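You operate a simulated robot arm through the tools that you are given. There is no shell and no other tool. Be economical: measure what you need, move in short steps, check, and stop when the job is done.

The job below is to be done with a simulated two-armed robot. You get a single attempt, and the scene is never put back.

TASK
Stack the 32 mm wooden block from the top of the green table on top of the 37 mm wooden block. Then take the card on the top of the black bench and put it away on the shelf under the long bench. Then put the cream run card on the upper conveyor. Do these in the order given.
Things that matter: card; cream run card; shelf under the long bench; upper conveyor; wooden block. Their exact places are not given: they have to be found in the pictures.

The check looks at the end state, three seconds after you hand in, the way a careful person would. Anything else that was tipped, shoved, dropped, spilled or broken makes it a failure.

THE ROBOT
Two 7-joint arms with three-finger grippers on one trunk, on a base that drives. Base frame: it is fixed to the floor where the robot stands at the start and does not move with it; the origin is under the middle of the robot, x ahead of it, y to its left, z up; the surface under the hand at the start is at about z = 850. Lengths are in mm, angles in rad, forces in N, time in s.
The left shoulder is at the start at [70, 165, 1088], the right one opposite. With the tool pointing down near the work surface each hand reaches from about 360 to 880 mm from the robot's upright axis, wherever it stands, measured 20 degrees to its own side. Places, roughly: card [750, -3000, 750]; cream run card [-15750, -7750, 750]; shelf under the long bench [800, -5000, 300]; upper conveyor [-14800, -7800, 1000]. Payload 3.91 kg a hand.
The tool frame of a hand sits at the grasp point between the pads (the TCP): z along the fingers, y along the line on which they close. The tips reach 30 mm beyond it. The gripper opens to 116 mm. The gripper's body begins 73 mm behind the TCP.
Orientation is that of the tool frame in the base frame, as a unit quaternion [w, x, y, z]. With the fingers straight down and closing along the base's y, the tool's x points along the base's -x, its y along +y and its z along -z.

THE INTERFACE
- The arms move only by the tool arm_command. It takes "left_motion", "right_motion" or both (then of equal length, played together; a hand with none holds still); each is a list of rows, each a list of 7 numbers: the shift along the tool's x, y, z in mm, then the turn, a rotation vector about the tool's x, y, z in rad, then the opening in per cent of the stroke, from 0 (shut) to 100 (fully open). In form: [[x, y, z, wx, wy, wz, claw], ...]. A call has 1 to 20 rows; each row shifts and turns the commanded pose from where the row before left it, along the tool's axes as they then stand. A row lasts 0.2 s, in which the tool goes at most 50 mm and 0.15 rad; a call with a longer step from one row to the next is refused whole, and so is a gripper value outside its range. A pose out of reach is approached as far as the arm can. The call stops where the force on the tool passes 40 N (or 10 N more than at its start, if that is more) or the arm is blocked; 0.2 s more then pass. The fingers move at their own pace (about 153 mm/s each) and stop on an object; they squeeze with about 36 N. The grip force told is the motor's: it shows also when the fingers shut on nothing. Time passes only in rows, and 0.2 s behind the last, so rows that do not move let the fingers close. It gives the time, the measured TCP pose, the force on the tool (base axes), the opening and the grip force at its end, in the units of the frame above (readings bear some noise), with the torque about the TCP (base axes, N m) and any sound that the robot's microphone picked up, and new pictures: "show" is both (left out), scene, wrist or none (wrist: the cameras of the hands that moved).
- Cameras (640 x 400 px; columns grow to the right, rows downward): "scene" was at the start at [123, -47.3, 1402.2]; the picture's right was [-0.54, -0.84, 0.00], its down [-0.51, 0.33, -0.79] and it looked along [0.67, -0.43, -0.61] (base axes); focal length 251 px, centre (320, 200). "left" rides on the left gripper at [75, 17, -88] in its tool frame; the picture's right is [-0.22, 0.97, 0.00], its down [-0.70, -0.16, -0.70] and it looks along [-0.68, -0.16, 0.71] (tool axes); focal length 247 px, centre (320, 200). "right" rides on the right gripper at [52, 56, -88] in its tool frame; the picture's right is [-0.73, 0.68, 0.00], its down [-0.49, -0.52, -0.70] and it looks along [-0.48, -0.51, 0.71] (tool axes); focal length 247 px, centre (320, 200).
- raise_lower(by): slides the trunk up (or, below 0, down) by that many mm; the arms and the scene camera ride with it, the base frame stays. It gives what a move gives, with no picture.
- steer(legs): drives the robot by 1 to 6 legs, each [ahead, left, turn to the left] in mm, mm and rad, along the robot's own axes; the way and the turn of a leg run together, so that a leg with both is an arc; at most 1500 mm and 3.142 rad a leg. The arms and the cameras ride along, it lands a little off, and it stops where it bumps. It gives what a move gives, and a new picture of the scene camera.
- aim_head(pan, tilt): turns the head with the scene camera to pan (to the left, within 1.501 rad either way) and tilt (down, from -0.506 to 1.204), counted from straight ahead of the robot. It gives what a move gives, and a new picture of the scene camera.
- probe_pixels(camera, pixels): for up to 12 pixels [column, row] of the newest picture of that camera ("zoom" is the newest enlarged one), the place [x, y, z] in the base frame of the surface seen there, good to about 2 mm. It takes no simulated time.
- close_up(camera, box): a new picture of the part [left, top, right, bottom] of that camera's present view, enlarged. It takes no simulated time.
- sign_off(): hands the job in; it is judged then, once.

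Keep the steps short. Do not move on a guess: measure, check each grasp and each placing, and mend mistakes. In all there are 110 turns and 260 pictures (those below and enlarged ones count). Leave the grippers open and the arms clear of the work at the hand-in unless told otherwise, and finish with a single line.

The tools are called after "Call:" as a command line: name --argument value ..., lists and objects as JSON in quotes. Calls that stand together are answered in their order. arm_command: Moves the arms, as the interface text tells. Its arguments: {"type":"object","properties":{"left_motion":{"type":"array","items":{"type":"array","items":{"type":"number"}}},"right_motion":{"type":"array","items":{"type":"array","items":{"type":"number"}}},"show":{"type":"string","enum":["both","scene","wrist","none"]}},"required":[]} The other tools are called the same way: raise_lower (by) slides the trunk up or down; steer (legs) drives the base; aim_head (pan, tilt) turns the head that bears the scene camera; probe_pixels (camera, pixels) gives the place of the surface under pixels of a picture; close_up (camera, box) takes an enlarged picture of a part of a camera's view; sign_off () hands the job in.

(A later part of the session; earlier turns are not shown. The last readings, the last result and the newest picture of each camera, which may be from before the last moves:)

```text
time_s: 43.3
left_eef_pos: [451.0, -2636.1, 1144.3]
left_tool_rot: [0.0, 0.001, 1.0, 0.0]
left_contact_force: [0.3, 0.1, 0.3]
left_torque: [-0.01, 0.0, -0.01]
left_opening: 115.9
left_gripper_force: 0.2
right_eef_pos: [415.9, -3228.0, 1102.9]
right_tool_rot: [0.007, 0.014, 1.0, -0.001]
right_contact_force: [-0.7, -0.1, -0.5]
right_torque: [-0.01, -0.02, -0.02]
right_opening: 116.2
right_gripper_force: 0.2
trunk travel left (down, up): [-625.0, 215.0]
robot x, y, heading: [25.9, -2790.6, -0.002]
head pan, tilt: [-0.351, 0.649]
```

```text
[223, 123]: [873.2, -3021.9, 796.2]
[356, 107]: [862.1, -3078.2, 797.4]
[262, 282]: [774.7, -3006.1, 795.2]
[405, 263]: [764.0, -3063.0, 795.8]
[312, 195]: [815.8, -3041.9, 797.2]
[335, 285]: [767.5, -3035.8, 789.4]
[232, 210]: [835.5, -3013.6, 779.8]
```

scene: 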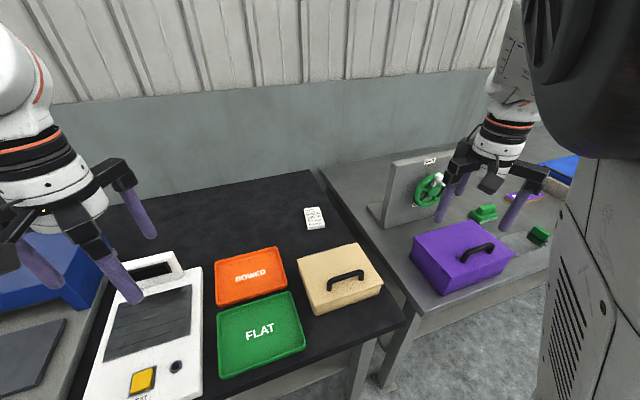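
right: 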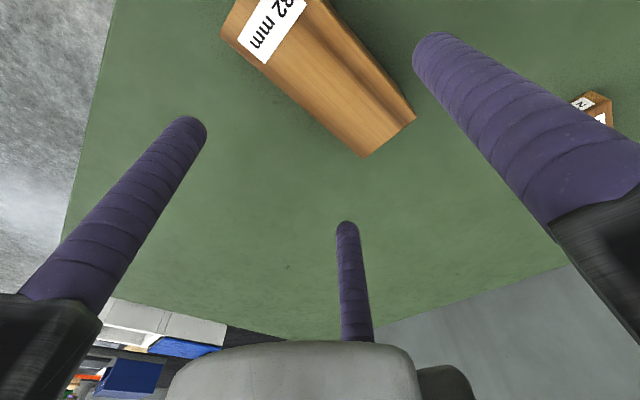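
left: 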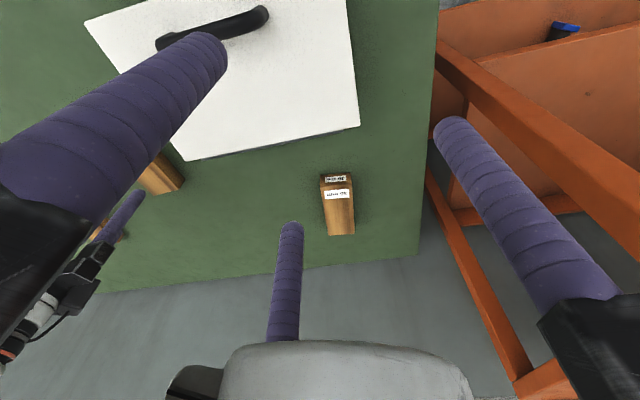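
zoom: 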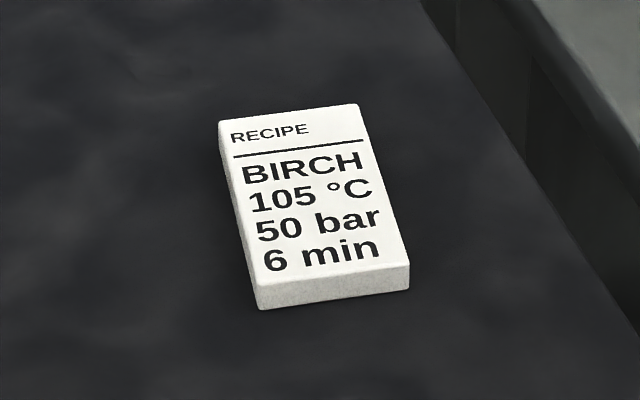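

The card's centre is (818,-3042), size about 100×57×16 mm, long axis at -0.16 rad. I'll grip it with one finger at its far end and two on its long sides, so the tool yaw has to be +0.36. First I'll drive 25 mm closer and lower the trunk 70 mm.

Call:
steer --legs '[[28, 0, 0]]'

Call:
raise_lower --by -70

```text
time_s: 44.2
left_eef_pos: [476.2, -2637.4, 1145.5]
left_tool_rot: [0.001, 0.001, 1.0, 0.0]
left_contact_force: [0.4, 0.5, -0.2]
left_torque: [0.0, -0.04, 0.02]
left_opening: 116.2
left_gripper_force: 0.1
right_eef_pos: [439.0, -3228.2, 1102.1]
right_tool_rot: [0.008, 0.015, 1.0, -0.001]
right_contact_force: [-0.9, -0.4, -0.2]
right_torque: [-0.02, -0.01, 0.02]
right_opening: 116.1
right_gripper_force: 0.1
trunk travel left (down, up): [-625.0, 215.0]
robot x, y, heading: [50.8, -2789.5, 0.002]
head pan, tilt: [-0.351, 0.649]
```

scene: 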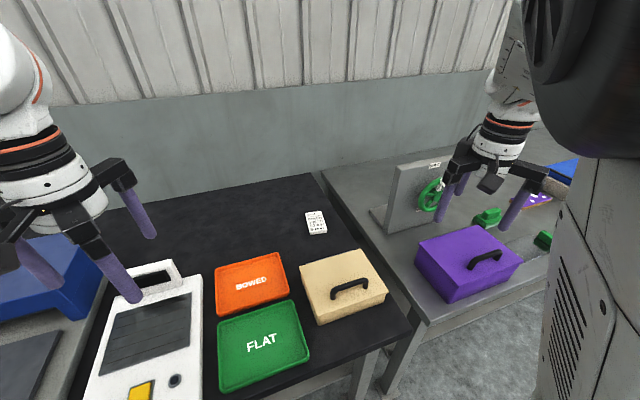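

```text
time_s: 45.2
left_eef_pos: [478.3, -2637.4, 1074.7]
left_tool_rot: [0.0, 0.001, 1.0, 0.0]
left_contact_force: [0.2, 0.1, -0.2]
left_torque: [0.02, -0.01, 0.0]
left_opening: 115.9
left_gripper_force: 0.1
right_eef_pos: [442.7, -3227.3, 1032.3]
right_tool_rot: [0.007, 0.014, 1.0, -0.002]
right_contact_force: [0.2, 0.2, 0.0]
right_torque: [0.0, 0.01, -0.01]
right_opening: 116.0
right_gripper_force: 0.1
trunk travel left (down, up): [-555.0, 285.0]
robot x, y, heading: [46.5, -2791.7, -0.001]
head pan, tilt: [-0.351, 0.649]
```

I'll move the right hand above the card at z about 960 and turn it to yaw +0.36.

Call:
arm_command --right_motion '[[-39, 19.4, 0, 0, 0, 0, 100], [-39, 19.4, 0, 0, 0, 0, 100], [-39, 19.4, 0, 0, 0, 0, 100], [-39, 19.4, 0, 0, 0, 0, 100], [-39, 19.4, 0, 0, 0, 0, 100], [-39, 19.4, 0, 0, 0, 0, 100], [-39, 19.4, 0, 0, 0, 0, 100], [-39, 19.4, 0, 0, 0, 0, 100], [-39, 19.4, 0, 0, 0, 0, 100], [-39, 19.4, 0, 0, 0, 0, 100], [0, 0, 20, 0, 0, -0.13, 100], [0, 0, 25, 0, 0, -0.13, 100], [0, 0, 25, 0, 0, -0.131, 100], [0, 0, 0, 0, 0, 0, 100]]'

```text
time_s: 48.2
left_eef_pos: [476.7, -2635.8, 1074.2]
left_tool_rot: [0.001, 0.001, 1.0, 0.0]
left_contact_force: [-0.7, -0.2, -0.2]
left_torque: [0.04, -0.02, -0.01]
left_opening: 115.9
left_gripper_force: 0.0
right_eef_pos: [838.4, -3044.8, 966.5]
right_tool_rot: [0.008, -0.18, 0.984, -0.003]
right_contact_force: [0.0, -0.1, 0.4]
right_torque: [0.02, 0.0, -0.01]
right_opening: 116.0
right_gripper_force: 0.0
trunk travel left (down, up): [-555.0, 285.0]
robot x, y, heading: [52.3, -2790.5, -0.002]
head pan, tilt: [-0.351, 0.649]
```

scene: 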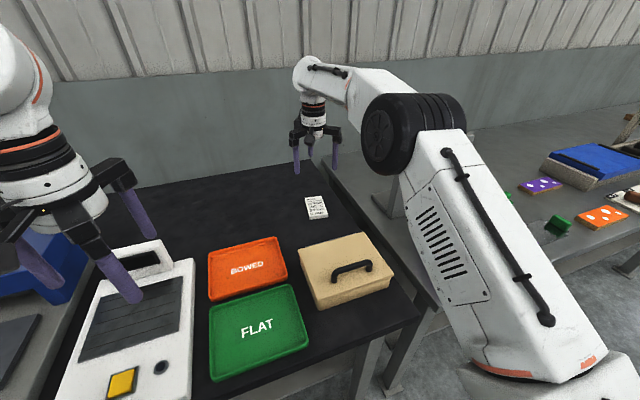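
right: 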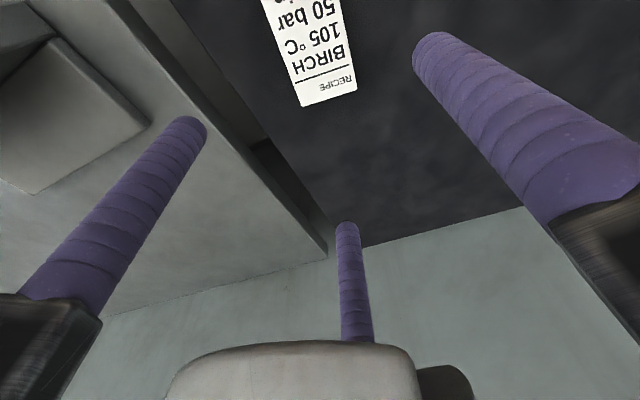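

The geometry is as planned: the card lies between the side fingers, with the far finger past its end. I'll probe the card again from here and then descend.

Call:
probe_pixels --camera "right" --pixels '[[304, 102], [354, 88], [268, 10], [330, 8], [310, 50], [347, 228], [420, 130]]'

Call:
arm_command --right_motion '[[0, 0, 30, 0, 0, 0, 100], [0, 0, 30, 0, 0, 0, 100], [0, 0, 30, 0, 0, 0, 100], [0, 0, 20, 0, 0, 0, 100], [0, 0, 0, 0, 0, 0, 100]]' --show "wrist"

```text
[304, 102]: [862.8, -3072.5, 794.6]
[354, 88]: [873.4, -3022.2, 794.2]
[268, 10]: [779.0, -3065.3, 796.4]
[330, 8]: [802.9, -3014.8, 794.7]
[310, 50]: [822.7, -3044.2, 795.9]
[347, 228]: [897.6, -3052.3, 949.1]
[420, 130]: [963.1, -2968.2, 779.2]
```

```text
time_s: 49.5
left_eef_pos: [479.1, -2637.3, 1075.1]
left_tool_rot: [0.0, 0.001, 1.0, 0.0]
left_contact_force: [0.7, -0.3, 0.7]
left_torque: [-0.02, -0.04, 0.04]
left_opening: 115.7
left_gripper_force: 0.0
right_eef_pos: [839.6, -3046.6, 856.7]
right_tool_rot: [0.007, -0.18, 0.984, -0.002]
right_contact_force: [0.2, 0.6, -0.4]
right_torque: [0.0, 0.0, 0.03]
right_opening: 116.0
right_gripper_force: 0.2
trunk travel left (down, up): [-555.0, 285.0]
robot x, y, heading: [47.5, -2790.0, -0.005]
head pan, tilt: [-0.351, 0.649]
```

right: 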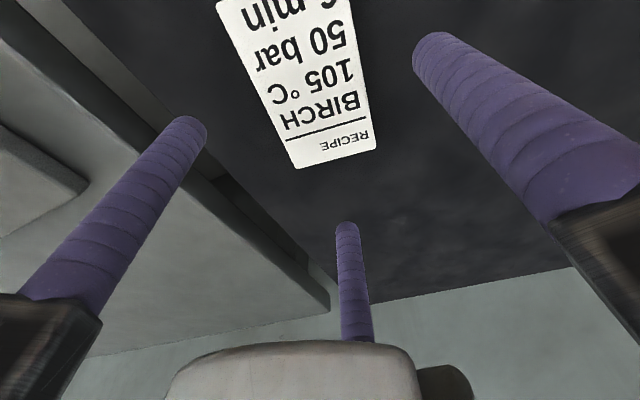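

All clear. I'll descend 44 mm to z 812 with short rows.

Call:
arm_command --right_motion '[[0, 0, 20, 0, 0, 0, 100], [0, 0, 12, 0, 0, 0, 100], [0, 0, 8, 0, 0, 0, 100], [0, 0, 4, 0, 0, 0, 100], [0, 0, 0, 0, 0, 0, 100]]' --show "wrist"

```text
time_s: 50.6
left_eef_pos: [479.6, -2638.1, 1074.3]
left_tool_rot: [0.001, 0.0, 1.0, 0.0]
left_contact_force: [0.0, 0.4, -0.7]
left_torque: [0.0, 0.0, 0.01]
left_opening: 116.0
left_gripper_force: 0.1
right_eef_pos: [840.5, -3045.4, 812.2]
right_tool_rot: [0.007, -0.18, 0.984, -0.003]
right_contact_force: [-0.5, 0.3, 0.8]
right_torque: [-0.01, 0.01, -0.02]
right_opening: 116.1
right_gripper_force: 0.0
trunk travel left (down, up): [-555.0, 285.0]
robot x, y, heading: [49.3, -2792.3, -0.003]
head pan, tilt: [-0.351, 0.649]
```

right: 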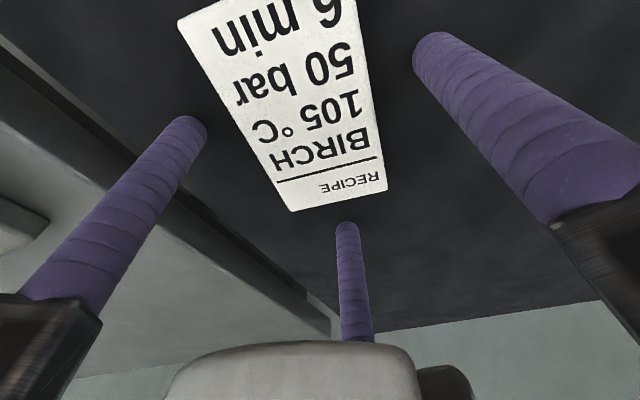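

The hand is at height with no contact. I'll close.

Call:
arm_command --right_motion '[[0, 0, 0, 0, 0, 0, 85], [0, 0, 0, 0, 0, 0, 75], [0, 0, 0, 0, 0, 0, 65], [0, 0, 0, 0, 0, 0, 55], [0, 0, 0, 0, 0, 0, 45], [0, 0, 0, 0, 0, 0, 20], [0, 0, 0, 0, 0, 0, 0], [0, 0, 0, 0, 0, 0, 0]]' --show "wrist"

```text
time_s: 52.5
left_eef_pos: [477.7, -2636.8, 1074.5]
left_tool_rot: [0.001, 0.0, 1.0, 0.0]
left_contact_force: [-0.7, -0.4, 0.1]
left_torque: [0.0, -0.02, 0.01]
left_opening: 115.9
left_gripper_force: 0.0
right_eef_pos: [841.0, -3046.8, 813.7]
right_tool_rot: [0.007, -0.181, 0.984, -0.004]
right_contact_force: [-0.3, -0.3, 0.9]
right_torque: [-0.03, 0.04, 0.01]
right_opening: 72.5
right_gripper_force: 35.9
trunk travel left (down, up): [-555.0, 285.0]
robot x, y, heading: [49.9, -2794.9, -0.004]
head pan, tilt: [-0.351, 0.649]
```

right: 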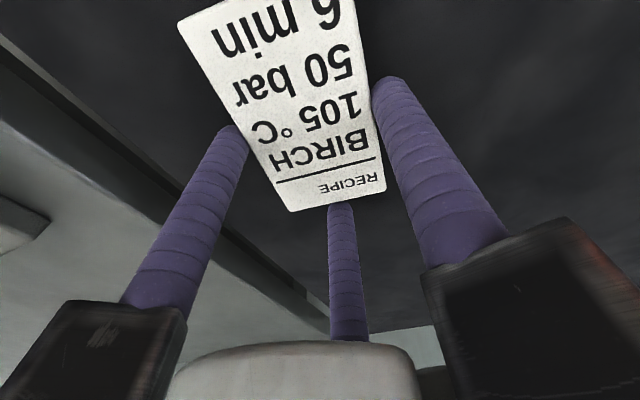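

The card is gripped at an opening of 72.5 by all three fingers. I'll lift it 150 mm.

Call:
arm_command --right_motion '[[0, 0, -6, 0, 0, 0, 0], [0, 0, -12, 0, 0, 0, 0], [0, 0, -25, 0, 0, 0, 0], [0, 0, -35, 0, 0, 0, 0], [0, 0, -40, 0, 0, 0, 0], [0, 0, -40, 0, 0, 0, 0], [0, 0, -40, 0, 0, 0, 0], [0, 0, -40, 0, 0, 0, 0], [0, 0, 0, 0, 0, 0, 0]]'

```text
time_s: 54.5
left_eef_pos: [480.2, -2637.2, 1074.1]
left_tool_rot: [0.0, 0.001, 1.0, 0.0]
left_contact_force: [-0.2, 0.1, -0.8]
left_torque: [0.01, -0.02, -0.04]
left_opening: 116.1
left_gripper_force: 0.1
right_eef_pos: [836.1, -3044.5, 1053.7]
right_tool_rot: [0.007, -0.179, 0.984, -0.002]
right_contact_force: [-0.9, 0.0, -0.7]
right_torque: [-0.02, 0.01, 0.0]
right_opening: 72.6
right_gripper_force: 35.9
trunk travel left (down, up): [-555.0, 285.0]
robot x, y, heading: [48.3, -2791.9, -0.001]
head pan, tilt: [-0.351, 0.649]
```

scene: 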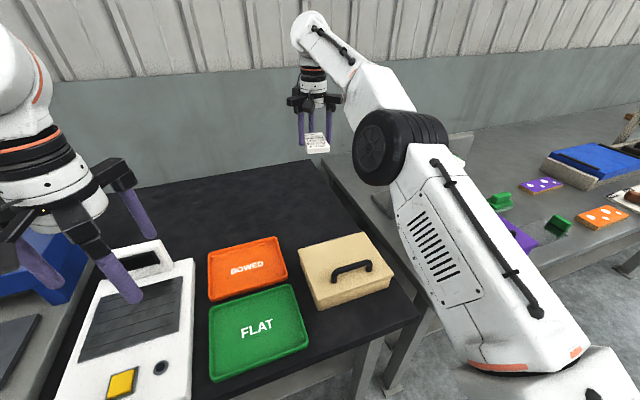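
right: 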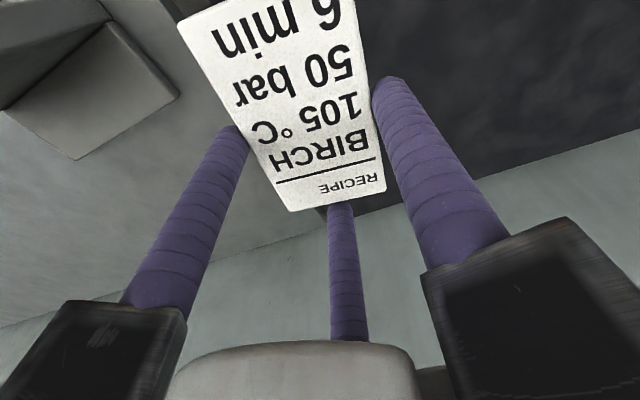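

The card is held level. I'll pull the hand back towards the robot before driving.

Call:
arm_command --right_motion '[[40, 4, -3, 0, 0, 0, 0], [40, 4, -3, 0, 0, 0, 0], [40, 4, -3, 0, 0, 0, 0], [40, 4, -3, 0, 0, 0, 0], [40, 4, -3, 0, 0, 0, 0], [40, 4, -3, 0, 0, 0, 0], [40, 4, -3, 0, 0, 0, 0], [40, 4, -3, 0, 0, 0, 0], [40, 4, -3, 0, 0, 0, 0], [40, 4, -3, 0, 0, 0, 0]]' --show "none"

Call:
steer --legs '[[-450, 0, 0], [0, -900, 0], [0, -900, 0]]'

Call:
aim_head --pan 0.0 --tilt 0.5

```text
time_s: 56.6
left_eef_pos: [477.4, -2640.3, 1075.5]
left_tool_rot: [0.001, 0.001, 1.0, 0.001]
left_contact_force: [0.8, -0.9, 0.4]
left_torque: [0.07, -0.01, -0.01]
left_opening: 116.0
left_gripper_force: 0.1
right_eef_pos: [481.0, -3188.2, 1058.8]
right_tool_rot: [0.009, -0.177, 0.984, 0.026]
right_contact_force: [0.6, -0.7, -0.1]
right_torque: [0.05, -0.05, -0.01]
right_opening: 72.6
right_gripper_force: 35.8
right hand out of reach, approached as far as the arm can: row 9, 10
trunk travel left (down, up): [-555.0, 285.0]
robot x, y, heading: [49.4, -2788.9, -0.001]
head pan, tilt: [-0.351, 0.649]
```

```text
time_s: 68.1
left_eef_pos: [20.5, -4448.3, 1074.4]
left_tool_rot: [0.0, 0.003, 1.0, 0.0]
left_contact_force: [0.5, 0.3, -0.3]
left_torque: [0.02, -0.01, 0.02]
left_opening: 115.9
left_gripper_force: 0.0
right_eef_pos: [21.9, -4997.2, 1061.0]
right_tool_rot: [0.01, -0.173, 0.985, 0.022]
right_contact_force: [-0.9, 0.0, -0.8]
right_torque: [0.01, -0.01, -0.01]
right_opening: 72.5
right_gripper_force: 36.3
trunk travel left (down, up): [-555.0, 285.0]
robot x, y, heading: [-407.5, -4604.3, -0.004]
head pan, tilt: [-0.351, 0.649]
```

scene: 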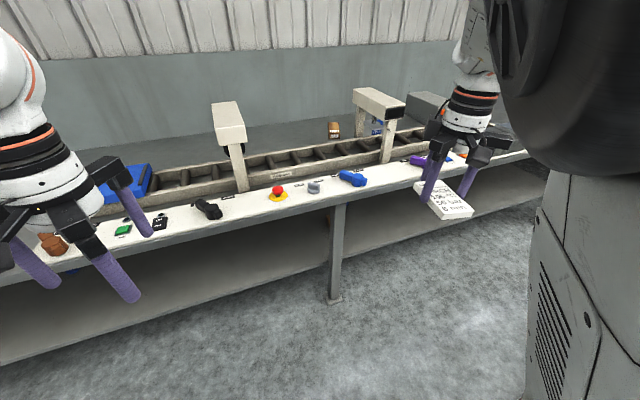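

```text
time_s: 69.0
left_eef_pos: [21.3, -4448.0, 1073.5]
left_tool_rot: [0.001, 0.003, 1.0, 0.001]
left_contact_force: [-1.0, 1.1, -0.4]
left_torque: [0.01, 0.02, 0.02]
left_opening: 116.1
left_gripper_force: 0.0
right_eef_pos: [21.0, -4997.9, 1058.3]
right_tool_rot: [0.009, -0.172, 0.985, 0.026]
right_contact_force: [0.0, -0.2, -0.3]
right_torque: [0.01, 0.01, 0.01]
right_opening: 72.7
right_gripper_force: 35.8
trunk travel left (down, up): [-555.0, 285.0]
robot x, y, heading: [-408.2, -4599.6, -0.006]
head pan, tilt: [0.0, 0.499]
```

scene: 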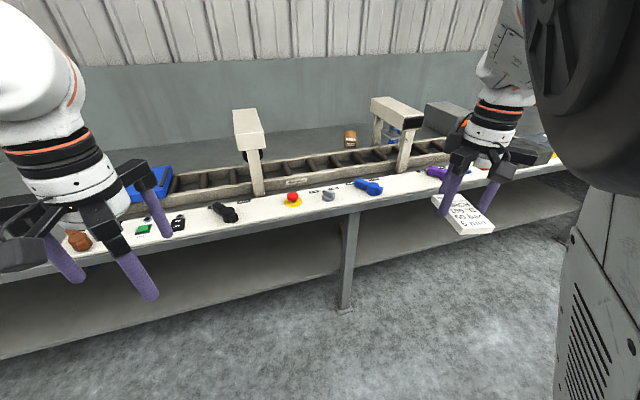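

This is the long bench, with a shelf running under it. I'll measure the shelf, the bench's front edge and the leg.

Call:
probe_pixels --camera "scene" --pixels '[[260, 320], [260, 290], [260, 270], [420, 250], [420, 235], [420, 270], [270, 228], [270, 240], [345, 290], [440, 240], [300, 300], [480, 245]]'

Call:
close_up --camera "scene" --box '[320, 150, 580, 320]'

```text
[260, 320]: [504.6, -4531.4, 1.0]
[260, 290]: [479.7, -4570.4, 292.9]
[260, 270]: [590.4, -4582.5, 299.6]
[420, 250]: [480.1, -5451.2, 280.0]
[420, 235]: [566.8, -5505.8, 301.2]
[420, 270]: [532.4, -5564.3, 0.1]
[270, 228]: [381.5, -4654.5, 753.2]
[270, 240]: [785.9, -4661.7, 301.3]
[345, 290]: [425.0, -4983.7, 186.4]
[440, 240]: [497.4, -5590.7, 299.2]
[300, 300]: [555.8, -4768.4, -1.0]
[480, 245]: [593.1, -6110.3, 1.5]
```

```text
2.35 times, centred on (450, 235) of scene
```

zoom: 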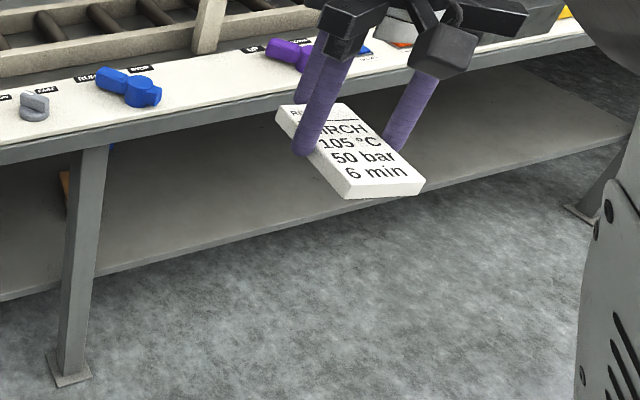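

The shelf top is at z=300 with its front edge at x=480, and the bench front is at x≈380. A leg stands at y≈-4984, so I'll move right 500 mm to clear it, then lower the trunk most of the way while still away from the bench.

Call:
steer --legs '[[0, -500, 0.005]]'

Call:
raise_lower --by -545

Call:
aim_head --pan -0.35 --tilt 0.3

```text
time_s: 71.9
left_eef_pos: [19.6, -4944.7, 1075.2]
left_tool_rot: [0.001, 0.001, 1.0, 0.0]
left_contact_force: [-0.1, 0.0, 0.0]
left_torque: [0.02, -0.02, 0.05]
left_opening: 115.9
left_gripper_force: 0.0
right_eef_pos: [21.3, -5495.3, 1059.0]
right_tool_rot: [0.009, -0.175, 0.984, 0.025]
right_contact_force: [-0.1, -0.6, -0.9]
right_torque: [0.03, 0.04, -0.01]
right_opening: 72.7
right_gripper_force: 36.1
trunk travel left (down, up): [-555.0, 285.0]
robot x, y, heading: [-410.7, -5099.8, 0.002]
head pan, tilt: [0.0, 0.499]
```

scene: 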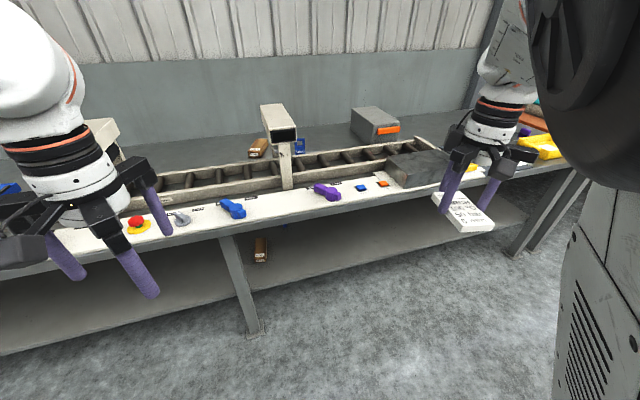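

```text
refused: -545 is not a number from -400 to 400
```

```text
time_s: 72.7
left_eef_pos: [19.3, -4944.0, 1073.7]
left_tool_rot: [-0.001, 0.001, 1.0, 0.0]
left_contact_force: [-1.3, -0.6, 0.2]
left_torque: [0.02, -0.02, 0.02]
left_opening: 115.9
left_gripper_force: 0.1
right_eef_pos: [22.3, -5493.7, 1060.1]
right_tool_rot: [0.01, -0.175, 0.984, 0.025]
right_contact_force: [-0.3, 0.5, -1.1]
right_torque: [-0.02, 0.0, 0.0]
right_opening: 72.8
right_gripper_force: 36.1
trunk travel left (down, up): [-555.0, 285.0]
robot x, y, heading: [-408.9, -5100.0, -0.002]
head pan, tilt: [-0.351, 0.3]
```

scene: 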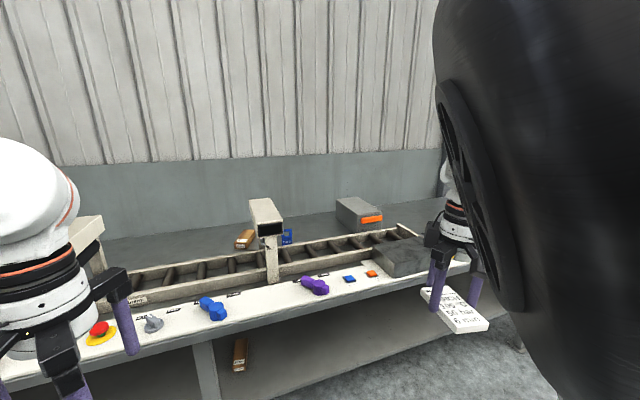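

I'll probe the elbow and the next leg, then lower the trunk in two stages.

Call:
probe_pixels --camera "scene" --pixels '[[450, 100], [480, 250], [238, 355], [205, 370], [300, 308], [300, 318], [300, 330], [400, 330]]'

Call:
raise_lower --by -400

Call:
aim_head --pan -0.35 --tilt 0.2

```text
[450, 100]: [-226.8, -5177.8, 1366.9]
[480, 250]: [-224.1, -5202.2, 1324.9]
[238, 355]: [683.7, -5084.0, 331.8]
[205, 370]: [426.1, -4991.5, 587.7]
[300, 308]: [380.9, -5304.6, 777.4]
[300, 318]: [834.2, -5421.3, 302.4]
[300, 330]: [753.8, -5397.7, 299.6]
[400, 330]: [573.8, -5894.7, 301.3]
```

```text
time_s: 76.5
left_eef_pos: [20.1, -4945.1, 674.7]
left_tool_rot: [0.0, 0.001, 1.0, 0.0]
left_contact_force: [0.4, 0.4, -0.7]
left_torque: [0.02, 0.01, 0.02]
left_opening: 116.0
left_gripper_force: 0.1
right_eef_pos: [21.2, -5494.8, 659.1]
right_tool_rot: [0.009, -0.175, 0.984, 0.025]
right_contact_force: [-0.5, -0.2, -0.9]
right_torque: [0.03, -0.04, -0.02]
right_opening: 72.6
right_gripper_force: 36.1
trunk travel left (down, up): [-155.0, 685.0]
robot x, y, heading: [-411.0, -5099.5, -0.001]
head pan, tilt: [-0.351, 0.3]
```

```text
time_s: 77.2
left_eef_pos: [19.1, -4944.0, 674.1]
left_tool_rot: [-0.001, 0.001, 1.0, 0.0]
left_contact_force: [0.2, 0.6, 0.2]
left_torque: [0.04, 0.04, -0.02]
left_opening: 116.2
left_gripper_force: 0.1
right_eef_pos: [21.9, -5495.2, 659.1]
right_tool_rot: [0.008, -0.173, 0.984, 0.026]
right_contact_force: [-0.2, 0.5, -0.1]
right_torque: [0.0, -0.02, 0.01]
right_opening: 72.8
right_gripper_force: 35.9
trunk travel left (down, up): [-155.0, 685.0]
robot x, y, heading: [-410.7, -5102.0, -0.002]
head pan, tilt: [-0.351, 0.201]
```

scene: 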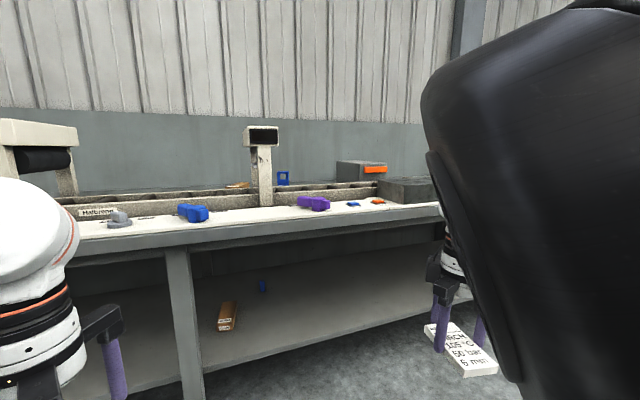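

Call:
raise_lower --by -150

Call:
aim_head --pan -0.3 --tilt 0.1

```text
time_s: 79.0
left_eef_pos: [19.3, -4944.6, 524.4]
left_tool_rot: [0.0, 0.001, 1.0, 0.0]
left_contact_force: [1.4, 0.0, 0.6]
left_torque: [0.0, -0.02, 0.02]
left_opening: 115.9
left_gripper_force: 0.0
right_eef_pos: [20.8, -5494.4, 510.2]
right_tool_rot: [0.01, -0.173, 0.984, 0.025]
right_contact_force: [0.4, 0.6, -0.6]
right_torque: [0.04, 0.0, 0.01]
right_opening: 72.7
right_gripper_force: 35.5
trunk travel left (down, up): [-5.0, 835.0]
robot x, y, heading: [-410.9, -5099.1, 0.001]
head pan, tilt: [-0.351, 0.201]
```

```text
time_s: 79.6
left_eef_pos: [19.3, -4944.5, 525.1]
left_tool_rot: [0.0, 0.001, 1.0, -0.001]
left_contact_force: [0.0, -0.7, 0.1]
left_torque: [-0.02, 0.02, -0.01]
left_opening: 116.2
left_gripper_force: 0.1
right_eef_pos: [21.7, -5494.0, 509.8]
right_tool_rot: [0.008, -0.173, 0.985, 0.025]
right_contact_force: [-0.3, 0.3, -0.7]
right_torque: [0.02, -0.02, -0.02]
right_opening: 72.7
right_gripper_force: 36.1
trunk travel left (down, up): [-5.0, 835.0]
robot x, y, heading: [-411.3, -5099.6, -0.003]
head pan, tilt: [-0.3, 0.099]
```

scene: 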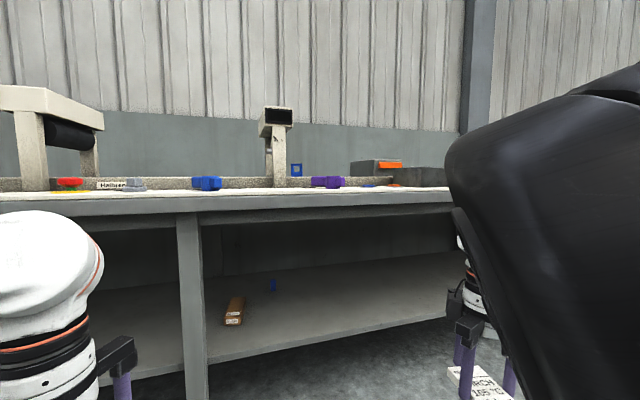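

Call:
probe_pixels --camera "scene" --pixels '[[350, 196], [350, 203], [350, 209], [350, 215], [350, 225], [40, 215], [470, 250], [490, 330], [235, 310], [350, 290], [400, 300], [560, 130]]'

```text
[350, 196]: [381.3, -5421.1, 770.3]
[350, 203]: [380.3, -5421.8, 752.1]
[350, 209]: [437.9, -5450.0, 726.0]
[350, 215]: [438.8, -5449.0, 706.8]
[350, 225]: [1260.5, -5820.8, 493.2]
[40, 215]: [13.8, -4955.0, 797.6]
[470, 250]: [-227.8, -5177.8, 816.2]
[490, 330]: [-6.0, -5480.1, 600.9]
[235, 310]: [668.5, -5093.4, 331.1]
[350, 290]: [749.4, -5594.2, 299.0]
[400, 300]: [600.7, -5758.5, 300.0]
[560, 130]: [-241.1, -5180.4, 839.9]
```

The apron's lowest part is at z≈695 and the wrist top sits about 273 mm above the TCP, so with the TCP near 380 the hand passes under. I'll lower the hand 125 mm and extend it forward while still in front of the bench.

Call:
arm_command --right_motion '[[-20, 0, 25, 0, 0, 0, 0], [-20, 0, 25, 0, 0, 0, 0], [-20, 0, 25, 0, 0, 0, 0], [-30, 0, 25, 0, 0, 0, 0], [-30, 0, 15, 0, 0, 0, 0], [-30, -4, 0, 0, 0, 0, 0], [-30, -4, 0, 0, 0, 0, 0], [0, 0, 0, 0, 0, 0, 0]]'

```text
time_s: 81.4
left_eef_pos: [19.3, -4944.7, 524.7]
left_tool_rot: [0.0, 0.0, 1.0, 0.0]
left_contact_force: [0.8, -0.8, -0.5]
left_torque: [0.0, -0.01, -0.02]
left_opening: 116.0
left_gripper_force: 0.1
right_eef_pos: [194.7, -5434.2, 399.4]
right_tool_rot: [0.009, -0.175, 0.984, 0.026]
right_contact_force: [-0.5, 0.3, -0.1]
right_torque: [0.02, -0.04, -0.05]
right_opening: 72.5
right_gripper_force: 36.1
trunk travel left (down, up): [-5.0, 835.0]
robot x, y, heading: [-410.5, -5100.9, -0.0]
head pan, tilt: [-0.3, 0.099]
```

scene: 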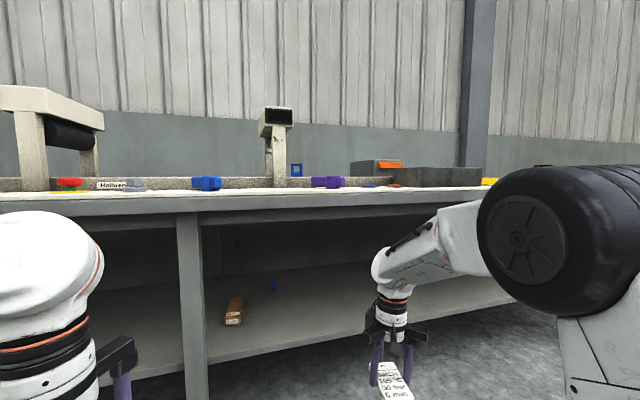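
right: 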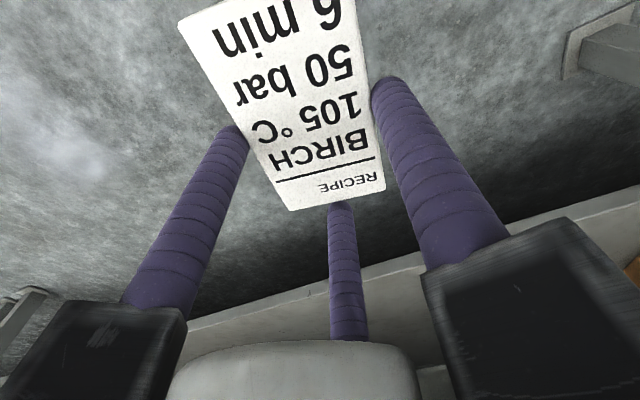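

The orientation carried a 0.05 rad lean, so I'll correct it (0.052, 0.02 about tool x, y) and extend another 145 mm. I'll probe the elbow afterwards.

Call:
arm_command --right_motion '[[0, 0, 0, 0.052, 0.02, 0, 0], [-36, -4, 4, 0, 0, 0, 0], [-36, -4, 4, 0, 0, 0, 0], [-36, -4, 4, 0, 0, 0, 0], [-36, -4, 4, 0, 0, 0, 0], [0, 0, 0, 0, 0, 0, 0]]'

Call:
probe_pixels --camera "scene" --pixels '[[505, 190], [520, 240], [590, 175], [470, 220], [410, 250], [630, 180]]'

```text
time_s: 82.8
left_eef_pos: [18.3, -4945.1, 524.6]
left_tool_rot: [0.0, 0.001, 1.0, 0.0]
left_contact_force: [0.2, -0.2, 0.3]
left_torque: [0.02, 0.01, 0.0]
left_opening: 116.0
left_gripper_force: 0.1
right_eef_pos: [336.2, -5400.2, 383.8]
right_tool_rot: [0.004, -0.175, 0.985, -0.002]
right_contact_force: [0.6, 0.1, -1.9]
right_torque: [0.0, -0.04, 0.01]
right_opening: 72.5
right_gripper_force: 36.5
trunk travel left (down, up): [-5.0, 835.0]
robot x, y, heading: [-409.0, -5105.0, -0.0]
head pan, tilt: [-0.3, 0.099]
```

scene: 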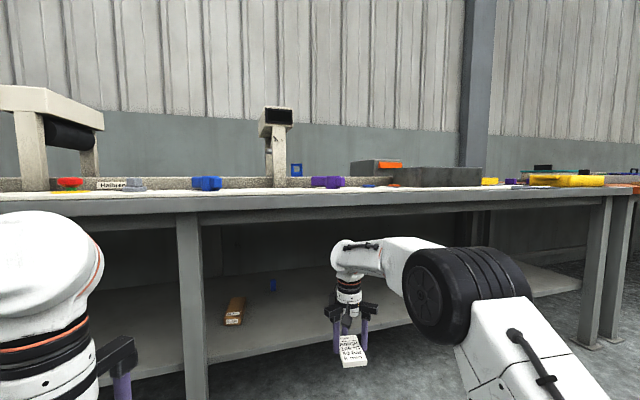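
right: 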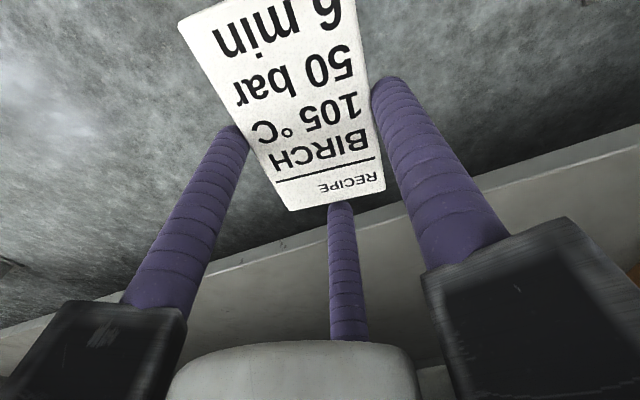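

```text
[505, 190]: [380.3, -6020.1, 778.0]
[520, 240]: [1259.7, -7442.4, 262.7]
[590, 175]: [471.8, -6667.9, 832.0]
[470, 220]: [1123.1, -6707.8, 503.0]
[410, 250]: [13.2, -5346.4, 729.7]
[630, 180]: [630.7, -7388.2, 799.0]
```

Call:
probe_pixels --camera "scene" --pixels '[[345, 243], [360, 241], [380, 240], [395, 239], [410, 239], [430, 243], [450, 250], [480, 249], [500, 252], [345, 262]]'

Call:
close_up --camera "scene" --box '[310, 220, 540, 380]'

```text
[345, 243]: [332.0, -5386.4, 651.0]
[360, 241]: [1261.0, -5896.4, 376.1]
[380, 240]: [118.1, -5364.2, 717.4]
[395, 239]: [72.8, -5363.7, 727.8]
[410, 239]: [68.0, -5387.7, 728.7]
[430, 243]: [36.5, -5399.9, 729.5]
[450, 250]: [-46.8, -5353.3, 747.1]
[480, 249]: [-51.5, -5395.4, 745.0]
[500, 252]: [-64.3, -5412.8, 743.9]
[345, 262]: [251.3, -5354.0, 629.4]
```

```text
2.50 times, centred on (425, 300) of scene
```

zoom: 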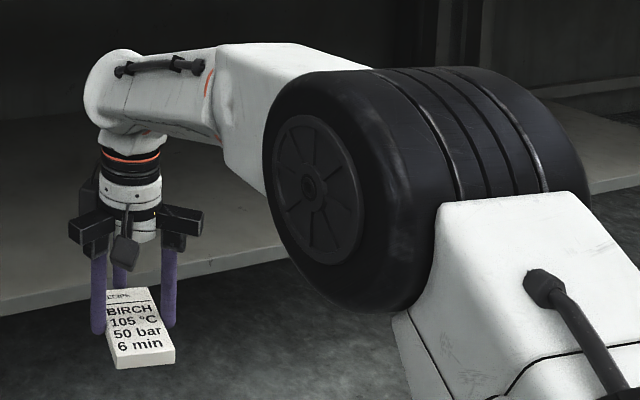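

The forearm's top is at z≈717, 218 mm behind the TCP, which is tight against the 695 apron. Extending 55 mm more and lowering to 360 flattens it. I'll do that in front of the shelf and re-measure.

Call:
arm_command --right_motion '[[-26, -10, 8, 0, 0, 0, 0], [-26, -10, 8, 0, 0, 0, 0], [0, 0, 7, 0, 0, 0, 0], [0, 0, 0, 0, 0, 0, 0]]' --show "scene"

Call:
probe_pixels --camera "scene" --pixels '[[345, 245], [360, 246], [370, 246], [380, 246], [390, 246], [400, 246], [420, 248], [440, 254], [460, 258], [480, 258]]'

```text
time_s: 83.8
left_eef_pos: [19.9, -4945.3, 525.0]
left_tool_rot: [0.0, 0.002, 1.0, 0.0]
left_contact_force: [-0.5, -0.5, -0.4]
left_torque: [0.02, -0.02, -0.02]
left_opening: 116.1
left_gripper_force: 0.0
right_eef_pos: [390.6, -5400.2, 360.5]
right_tool_rot: [0.004, -0.175, 0.985, -0.002]
right_contact_force: [0.2, 0.5, -0.9]
right_torque: [-0.01, -0.05, 0.0]
right_opening: 72.5
right_gripper_force: 36.0
trunk travel left (down, up): [-5.0, 835.0]
robot x, y, heading: [-408.9, -5098.2, -0.009]
head pan, tilt: [-0.3, 0.099]
```

scene: 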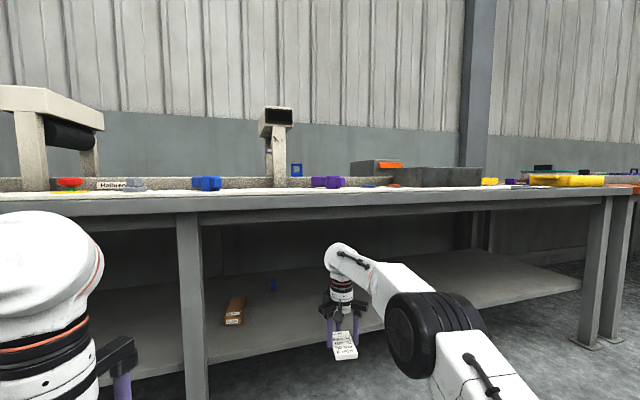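

```text
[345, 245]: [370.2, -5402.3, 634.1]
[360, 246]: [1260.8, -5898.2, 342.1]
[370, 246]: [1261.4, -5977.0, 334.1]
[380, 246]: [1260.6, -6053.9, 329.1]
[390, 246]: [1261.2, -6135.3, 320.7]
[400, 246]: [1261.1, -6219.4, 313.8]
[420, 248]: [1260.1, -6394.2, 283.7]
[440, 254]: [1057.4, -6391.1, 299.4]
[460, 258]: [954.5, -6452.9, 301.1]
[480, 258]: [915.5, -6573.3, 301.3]
```

The forearm is now all below z≈640. I'll drive 210 mm forward so the card goes over the shelf, with its bottom about 25 mm above it.

Call:
steer --legs '[[210, 0, 0]]'

Call:
close_up --camera "right" --box '[0, 0, 640, 400]'

```text
time_s: 85.5
left_eef_pos: [230.4, -4945.3, 524.6]
left_tool_rot: [-0.001, 0.0, 1.0, 0.0]
left_contact_force: [-0.2, 0.9, -0.3]
left_torque: [-0.03, -0.02, 0.05]
left_opening: 115.9
left_gripper_force: 0.0
right_eef_pos: [602.1, -5401.7, 361.8]
right_tool_rot: [0.003, -0.174, 0.985, -0.002]
right_contact_force: [-0.4, 0.1, -0.4]
right_torque: [0.0, -0.03, 0.0]
right_opening: 72.9
right_gripper_force: 35.9
trunk travel left (down, up): [-5.0, 835.0]
robot x, y, heading: [-195.8, -5097.7, -0.008]
head pan, tilt: [-0.3, 0.099]
```

scene: 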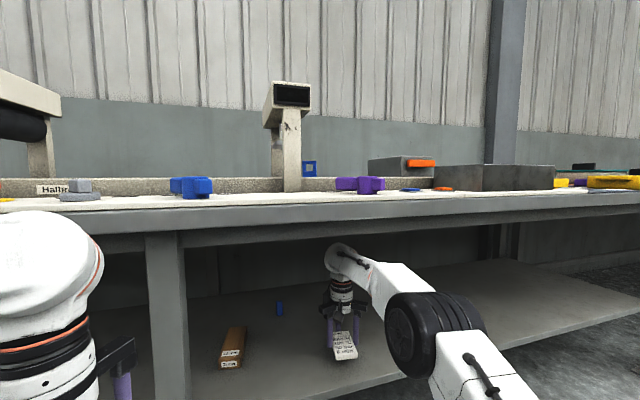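

```text
1.00 times, centred on (320, 200) of right (not enlarged: the box is as wide or as high as the picture)
```

zoom: 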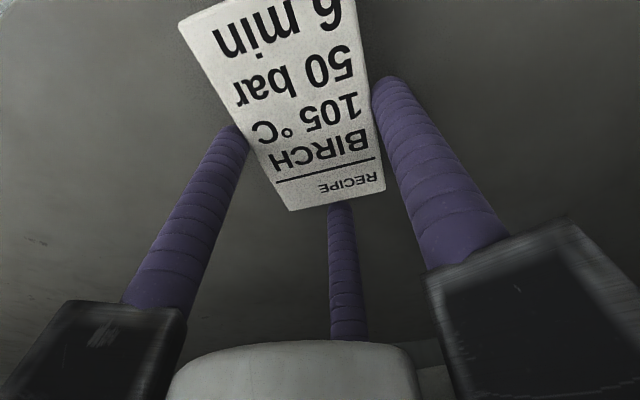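

The card is over the shelf (card x about 530-632). I'll lower it gently.

Call:
arm_command --right_motion '[[0, 0, 12, 0, 0, 0, 0], [0, 0, 8, 0, 0, 0, 0], [0, 0, 3, 0, 0, 0, 0], [0, 0, 1.5, 0, 0, 0, 0], [0, 0, 1, 0, 0, 0, 0], [0, 0, 1, 0, 0, 0, 0], [0, 0, 0, 0, 0, 0, 0]]' --show "wrist"

```text
time_s: 87.1
left_eef_pos: [229.9, -4946.3, 525.5]
left_tool_rot: [-0.001, 0.001, 1.0, 0.0]
left_contact_force: [-0.6, 0.8, 0.0]
left_torque: [0.0, 0.0, -0.01]
left_opening: 116.1
left_gripper_force: 0.0
right_eef_pos: [602.7, -5402.1, 335.1]
right_tool_rot: [0.004, -0.174, 0.985, -0.002]
right_contact_force: [0.1, 0.2, -0.6]
right_torque: [0.02, 0.02, 0.0]
right_opening: 72.3
right_gripper_force: 35.8
trunk travel left (down, up): [-5.0, 835.0]
robot x, y, heading: [-194.2, -5098.6, -0.005]
head pan, tilt: [-0.3, 0.099]
```

right: 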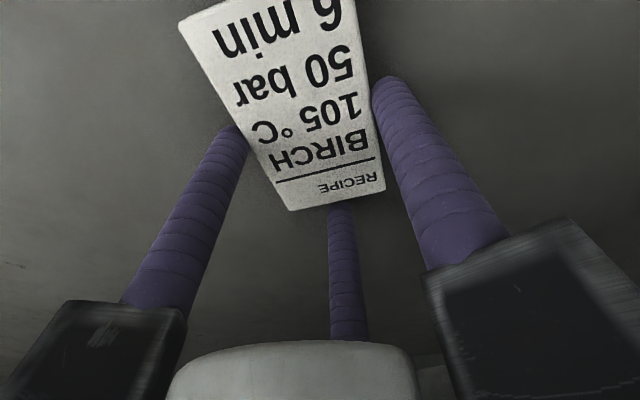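

Call:
arm_command --right_motion '[[0, 0, 1, 0, 0, 0, 0], [0, 0, 0.7, 0, 0, 0, 0], [0, 0, 0.7, 0, 0, 0, 0], [0, 0, 0, 0, 0, 0, 0]]' --show "none"

```text
time_s: 88.1
left_eef_pos: [230.2, -4944.9, 524.5]
left_tool_rot: [0.001, 0.001, 1.0, -0.001]
left_contact_force: [-1.3, -0.3, -0.3]
left_torque: [0.01, 0.0, 0.0]
left_opening: 116.1
left_gripper_force: 0.1
right_eef_pos: [602.2, -5401.8, 334.1]
right_tool_rot: [0.005, -0.174, 0.985, -0.003]
right_contact_force: [-1.2, 0.1, 8.0]
right_torque: [0.03, -0.24, 0.01]
right_opening: 72.3
right_gripper_force: 36.1
trunk travel left (down, up): [-5.0, 835.0]
robot x, y, heading: [-198.7, -5099.7, -0.002]
head pan, tilt: [-0.3, 0.099]
```

The card touches the shelf at 8 N. I'll open and rise 35 mm.

Call:
arm_command --right_motion '[[0, 0, -0.5, 0, 0, 0, 60], [0, 0, 0, 0, 0, 0, 70], [0, 0, 0, 0, 0, 0, 85], [0, 0, 0, 0, 0, 0, 100], [0, 0, 0, 0, 0, 0, 100], [0, 0, -10, 0, 0, 0, 100], [0, 0, -12, 0, 0, 0, 100], [0, 0, -12, 0, 0, 0, 100], [0, 0, 0, 0, 0, 0, 100]]'

```text
time_s: 90.1
left_eef_pos: [230.7, -4945.5, 524.2]
left_tool_rot: [0.0, 0.001, 1.0, 0.0]
left_contact_force: [0.2, 0.1, -0.2]
left_torque: [-0.02, -0.04, -0.01]
left_opening: 116.0
left_gripper_force: 0.1
right_eef_pos: [602.3, -5401.2, 367.4]
right_tool_rot: [0.004, -0.174, 0.985, -0.001]
right_contact_force: [0.0, -0.1, 0.1]
right_torque: [-0.02, -0.02, 0.02]
right_opening: 116.0
right_gripper_force: 0.1
trunk travel left (down, up): [-5.0, 835.0]
robot x, y, heading: [-196.4, -5100.2, -0.002]
head pan, tilt: [-0.3, 0.099]
```

scene: 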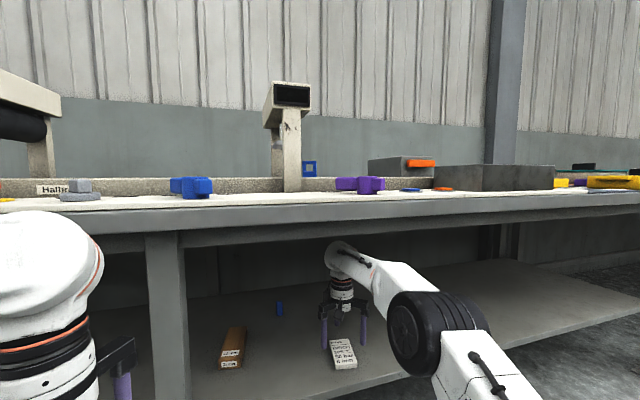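
right: 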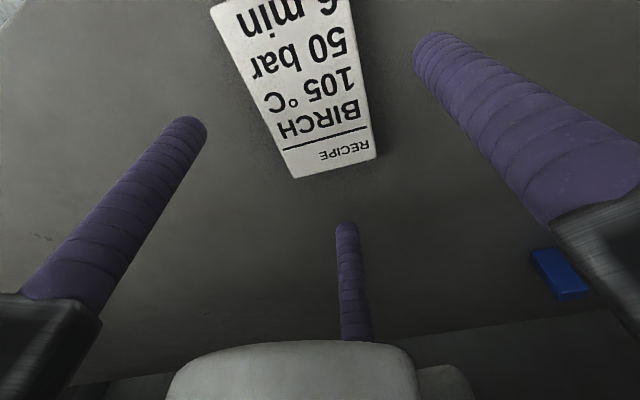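

The card lies flat on the shelf, released. I'll back out, raise the trunk again, and tuck the arm.

Call:
steer --legs '[[-500, 0, 0]]'

Call:
raise_lower --by 400

Call:
arm_command --right_motion '[[35, 5, -20, 0, 0, 0.1, 100], [35, 5, -20, 0, 0, 0.1, 100], [35, 5, -20, 0, 0, 0.1, 100], [35, 5, -20, 0, 0, 0.05, 100], [35, 5, -20, 0, 0, 0, 100], [35, 5, -20, 0, 0, 0, 100], [35, 5, -20, 0, 0, 0, 100], [35, 5, -20, 0, 0, 0, 100], [30, 0, 0, 0, 0, 0, 100]]' --show "none"

Call:
raise_lower --by 220

Call:
aim_head --pan 0.0 --tilt 0.1

```text
time_s: 93.0
left_eef_pos: [-267.5, -4944.2, 524.6]
left_tool_rot: [0.0, 0.001, 1.0, -0.001]
left_contact_force: [0.1, 0.1, 0.5]
left_torque: [-0.01, 0.01, 0.0]
left_opening: 115.8
left_gripper_force: 0.0
right_eef_pos: [103.6, -5400.6, 366.1]
right_tool_rot: [0.004, -0.174, 0.985, -0.002]
right_contact_force: [0.0, 0.6, 0.7]
right_torque: [0.01, 0.0, 0.01]
right_opening: 115.9
right_gripper_force: 0.1
trunk travel left (down, up): [-5.0, 835.0]
robot x, y, heading: [-696.1, -5100.3, -0.003]
head pan, tilt: [-0.3, 0.099]
```

scene: 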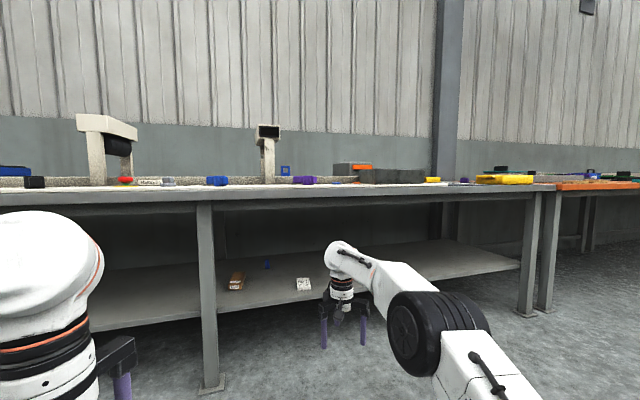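

```text
time_s: 96.8
left_eef_pos: [-266.9, -4944.5, 924.2]
left_tool_rot: [0.0, 0.001, 1.0, 0.001]
left_contact_force: [0.3, 0.4, 0.7]
left_torque: [-0.02, 0.02, 0.0]
left_opening: 116.0
left_gripper_force: 0.1
right_eef_pos: [103.7, -5401.3, 767.1]
right_tool_rot: [0.004, -0.174, 0.985, -0.002]
right_contact_force: [0.3, 0.7, 0.2]
right_torque: [0.01, -0.02, 0.0]
right_opening: 116.2
right_gripper_force: 0.1
trunk travel left (down, up): [-405.0, 435.0]
robot x, y, heading: [-695.9, -5100.4, -0.005]
head pan, tilt: [-0.3, 0.099]
```

```text
time_s: 98.8
left_eef_pos: [-266.7, -4940.9, 924.2]
left_tool_rot: [-0.001, 0.001, 1.0, -0.002]
left_contact_force: [-0.2, 0.5, 0.1]
left_torque: [-0.06, 0.01, -0.03]
left_opening: 115.9
left_gripper_force: 0.1
right_eef_pos: [-198.0, -5399.6, 921.5]
right_tool_rot: [0.004, 0.004, 1.0, 0.024]
right_contact_force: [-0.1, 1.0, 0.2]
right_torque: [-0.08, -0.03, 0.02]
right_opening: 115.6
right_gripper_force: 0.1
right hand out of reach, approached as far as the arm can: row 9
trunk travel left (down, up): [-405.0, 435.0]
robot x, y, heading: [-694.3, -5095.4, -0.002]
head pan, tilt: [-0.3, 0.099]
```

```text
time_s: 101.2
left_eef_pos: [-267.8, -4943.6, 1143.4]
left_tool_rot: [0.0, 0.0, 1.0, 0.001]
left_contact_force: [0.9, 0.0, 0.3]
left_torque: [-0.01, 0.02, 0.02]
left_opening: 116.2
left_gripper_force: 0.1
right_eef_pos: [-195.2, -5402.3, 1140.3]
right_tool_rot: [0.003, 0.004, 1.0, 0.024]
right_contact_force: [0.9, -0.2, 1.8]
right_torque: [0.03, -0.01, -0.02]
right_opening: 115.9
right_gripper_force: 0.1
trunk travel left (down, up): [-625.0, 215.0]
robot x, y, heading: [-695.9, -5099.4, -0.003]
head pan, tilt: [-0.3, 0.099]
```

```text
time_s: 102.0
left_eef_pos: [-268.5, -4945.0, 1143.2]
left_tool_rot: [0.0, 0.001, 1.0, 0.001]
left_contact_force: [0.2, 0.9, -0.1]
left_torque: [0.02, 0.01, 0.02]
left_opening: 115.9
left_gripper_force: 0.1
right_eef_pos: [-195.9, -5403.4, 1138.6]
right_tool_rot: [0.002, 0.004, 1.0, 0.025]
right_contact_force: [0.1, 0.3, 0.5]
right_torque: [0.0, -0.03, -0.01]
right_opening: 115.9
right_gripper_force: 0.0
trunk travel left (down, up): [-625.0, 215.0]
robot x, y, heading: [-696.2, -5101.4, 0.0]
head pan, tilt: [0.0, 0.099]
```

scene: 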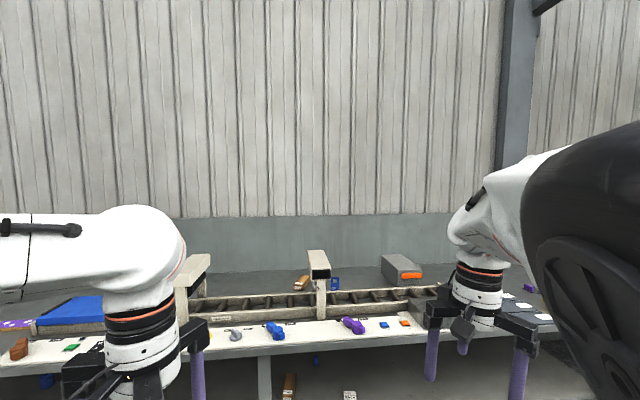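

I'll turn right by 90° to view the way.

Call:
steer --legs '[[0, 0, -1.571]]'

Call:
aim_head --pan -1.2 --tilt 0.15

```text
time_s: 106.2
left_eef_pos: [-540.0, -5528.5, 1144.5]
left_tool_rot: [0.0, 0.706, 0.708, 0.001]
left_contact_force: [0.5, -1.2, -0.4]
left_torque: [-0.04, 0.02, -0.01]
left_opening: 115.9
left_gripper_force: 0.1
right_eef_pos: [-998.2, -5601.2, 1138.5]
right_tool_rot: [0.019, 0.709, 0.705, 0.017]
right_contact_force: [-0.5, -0.3, 0.5]
right_torque: [-0.01, 0.01, -0.01]
right_opening: 115.9
right_gripper_force: 0.1
trunk travel left (down, up): [-625.0, 215.0]
robot x, y, heading: [-696.8, -5096.3, -1.568]
head pan, tilt: [0.0, 0.099]
```

scene: 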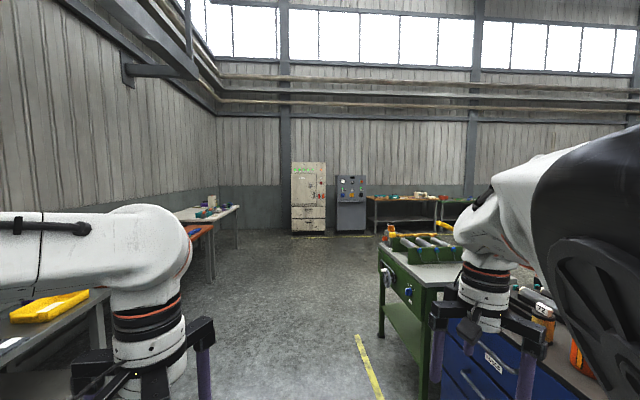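

```text
time_s: 107.6
left_eef_pos: [-539.4, -5528.6, 1144.4]
left_tool_rot: [0.0, 0.706, 0.708, 0.0]
left_contact_force: [-0.2, -0.1, 0.0]
left_torque: [-0.01, 0.0, 0.01]
left_opening: 116.0
left_gripper_force: 0.1
right_eef_pos: [-998.2, -5601.1, 1138.5]
right_tool_rot: [0.021, 0.709, 0.704, 0.019]
right_contact_force: [0.1, -0.4, 0.2]
right_torque: [-0.01, 0.0, 0.0]
right_opening: 115.9
right_gripper_force: 0.1
trunk travel left (down, up): [-625.0, 215.0]
robot x, y, heading: [-698.0, -5100.7, -1.573]
head pan, tilt: [-1.201, 0.15]
```

scene: 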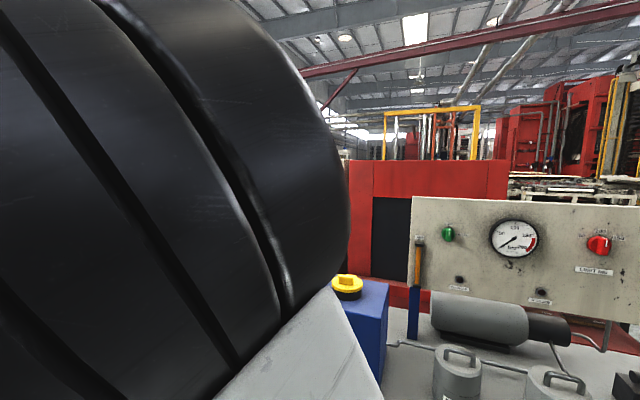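

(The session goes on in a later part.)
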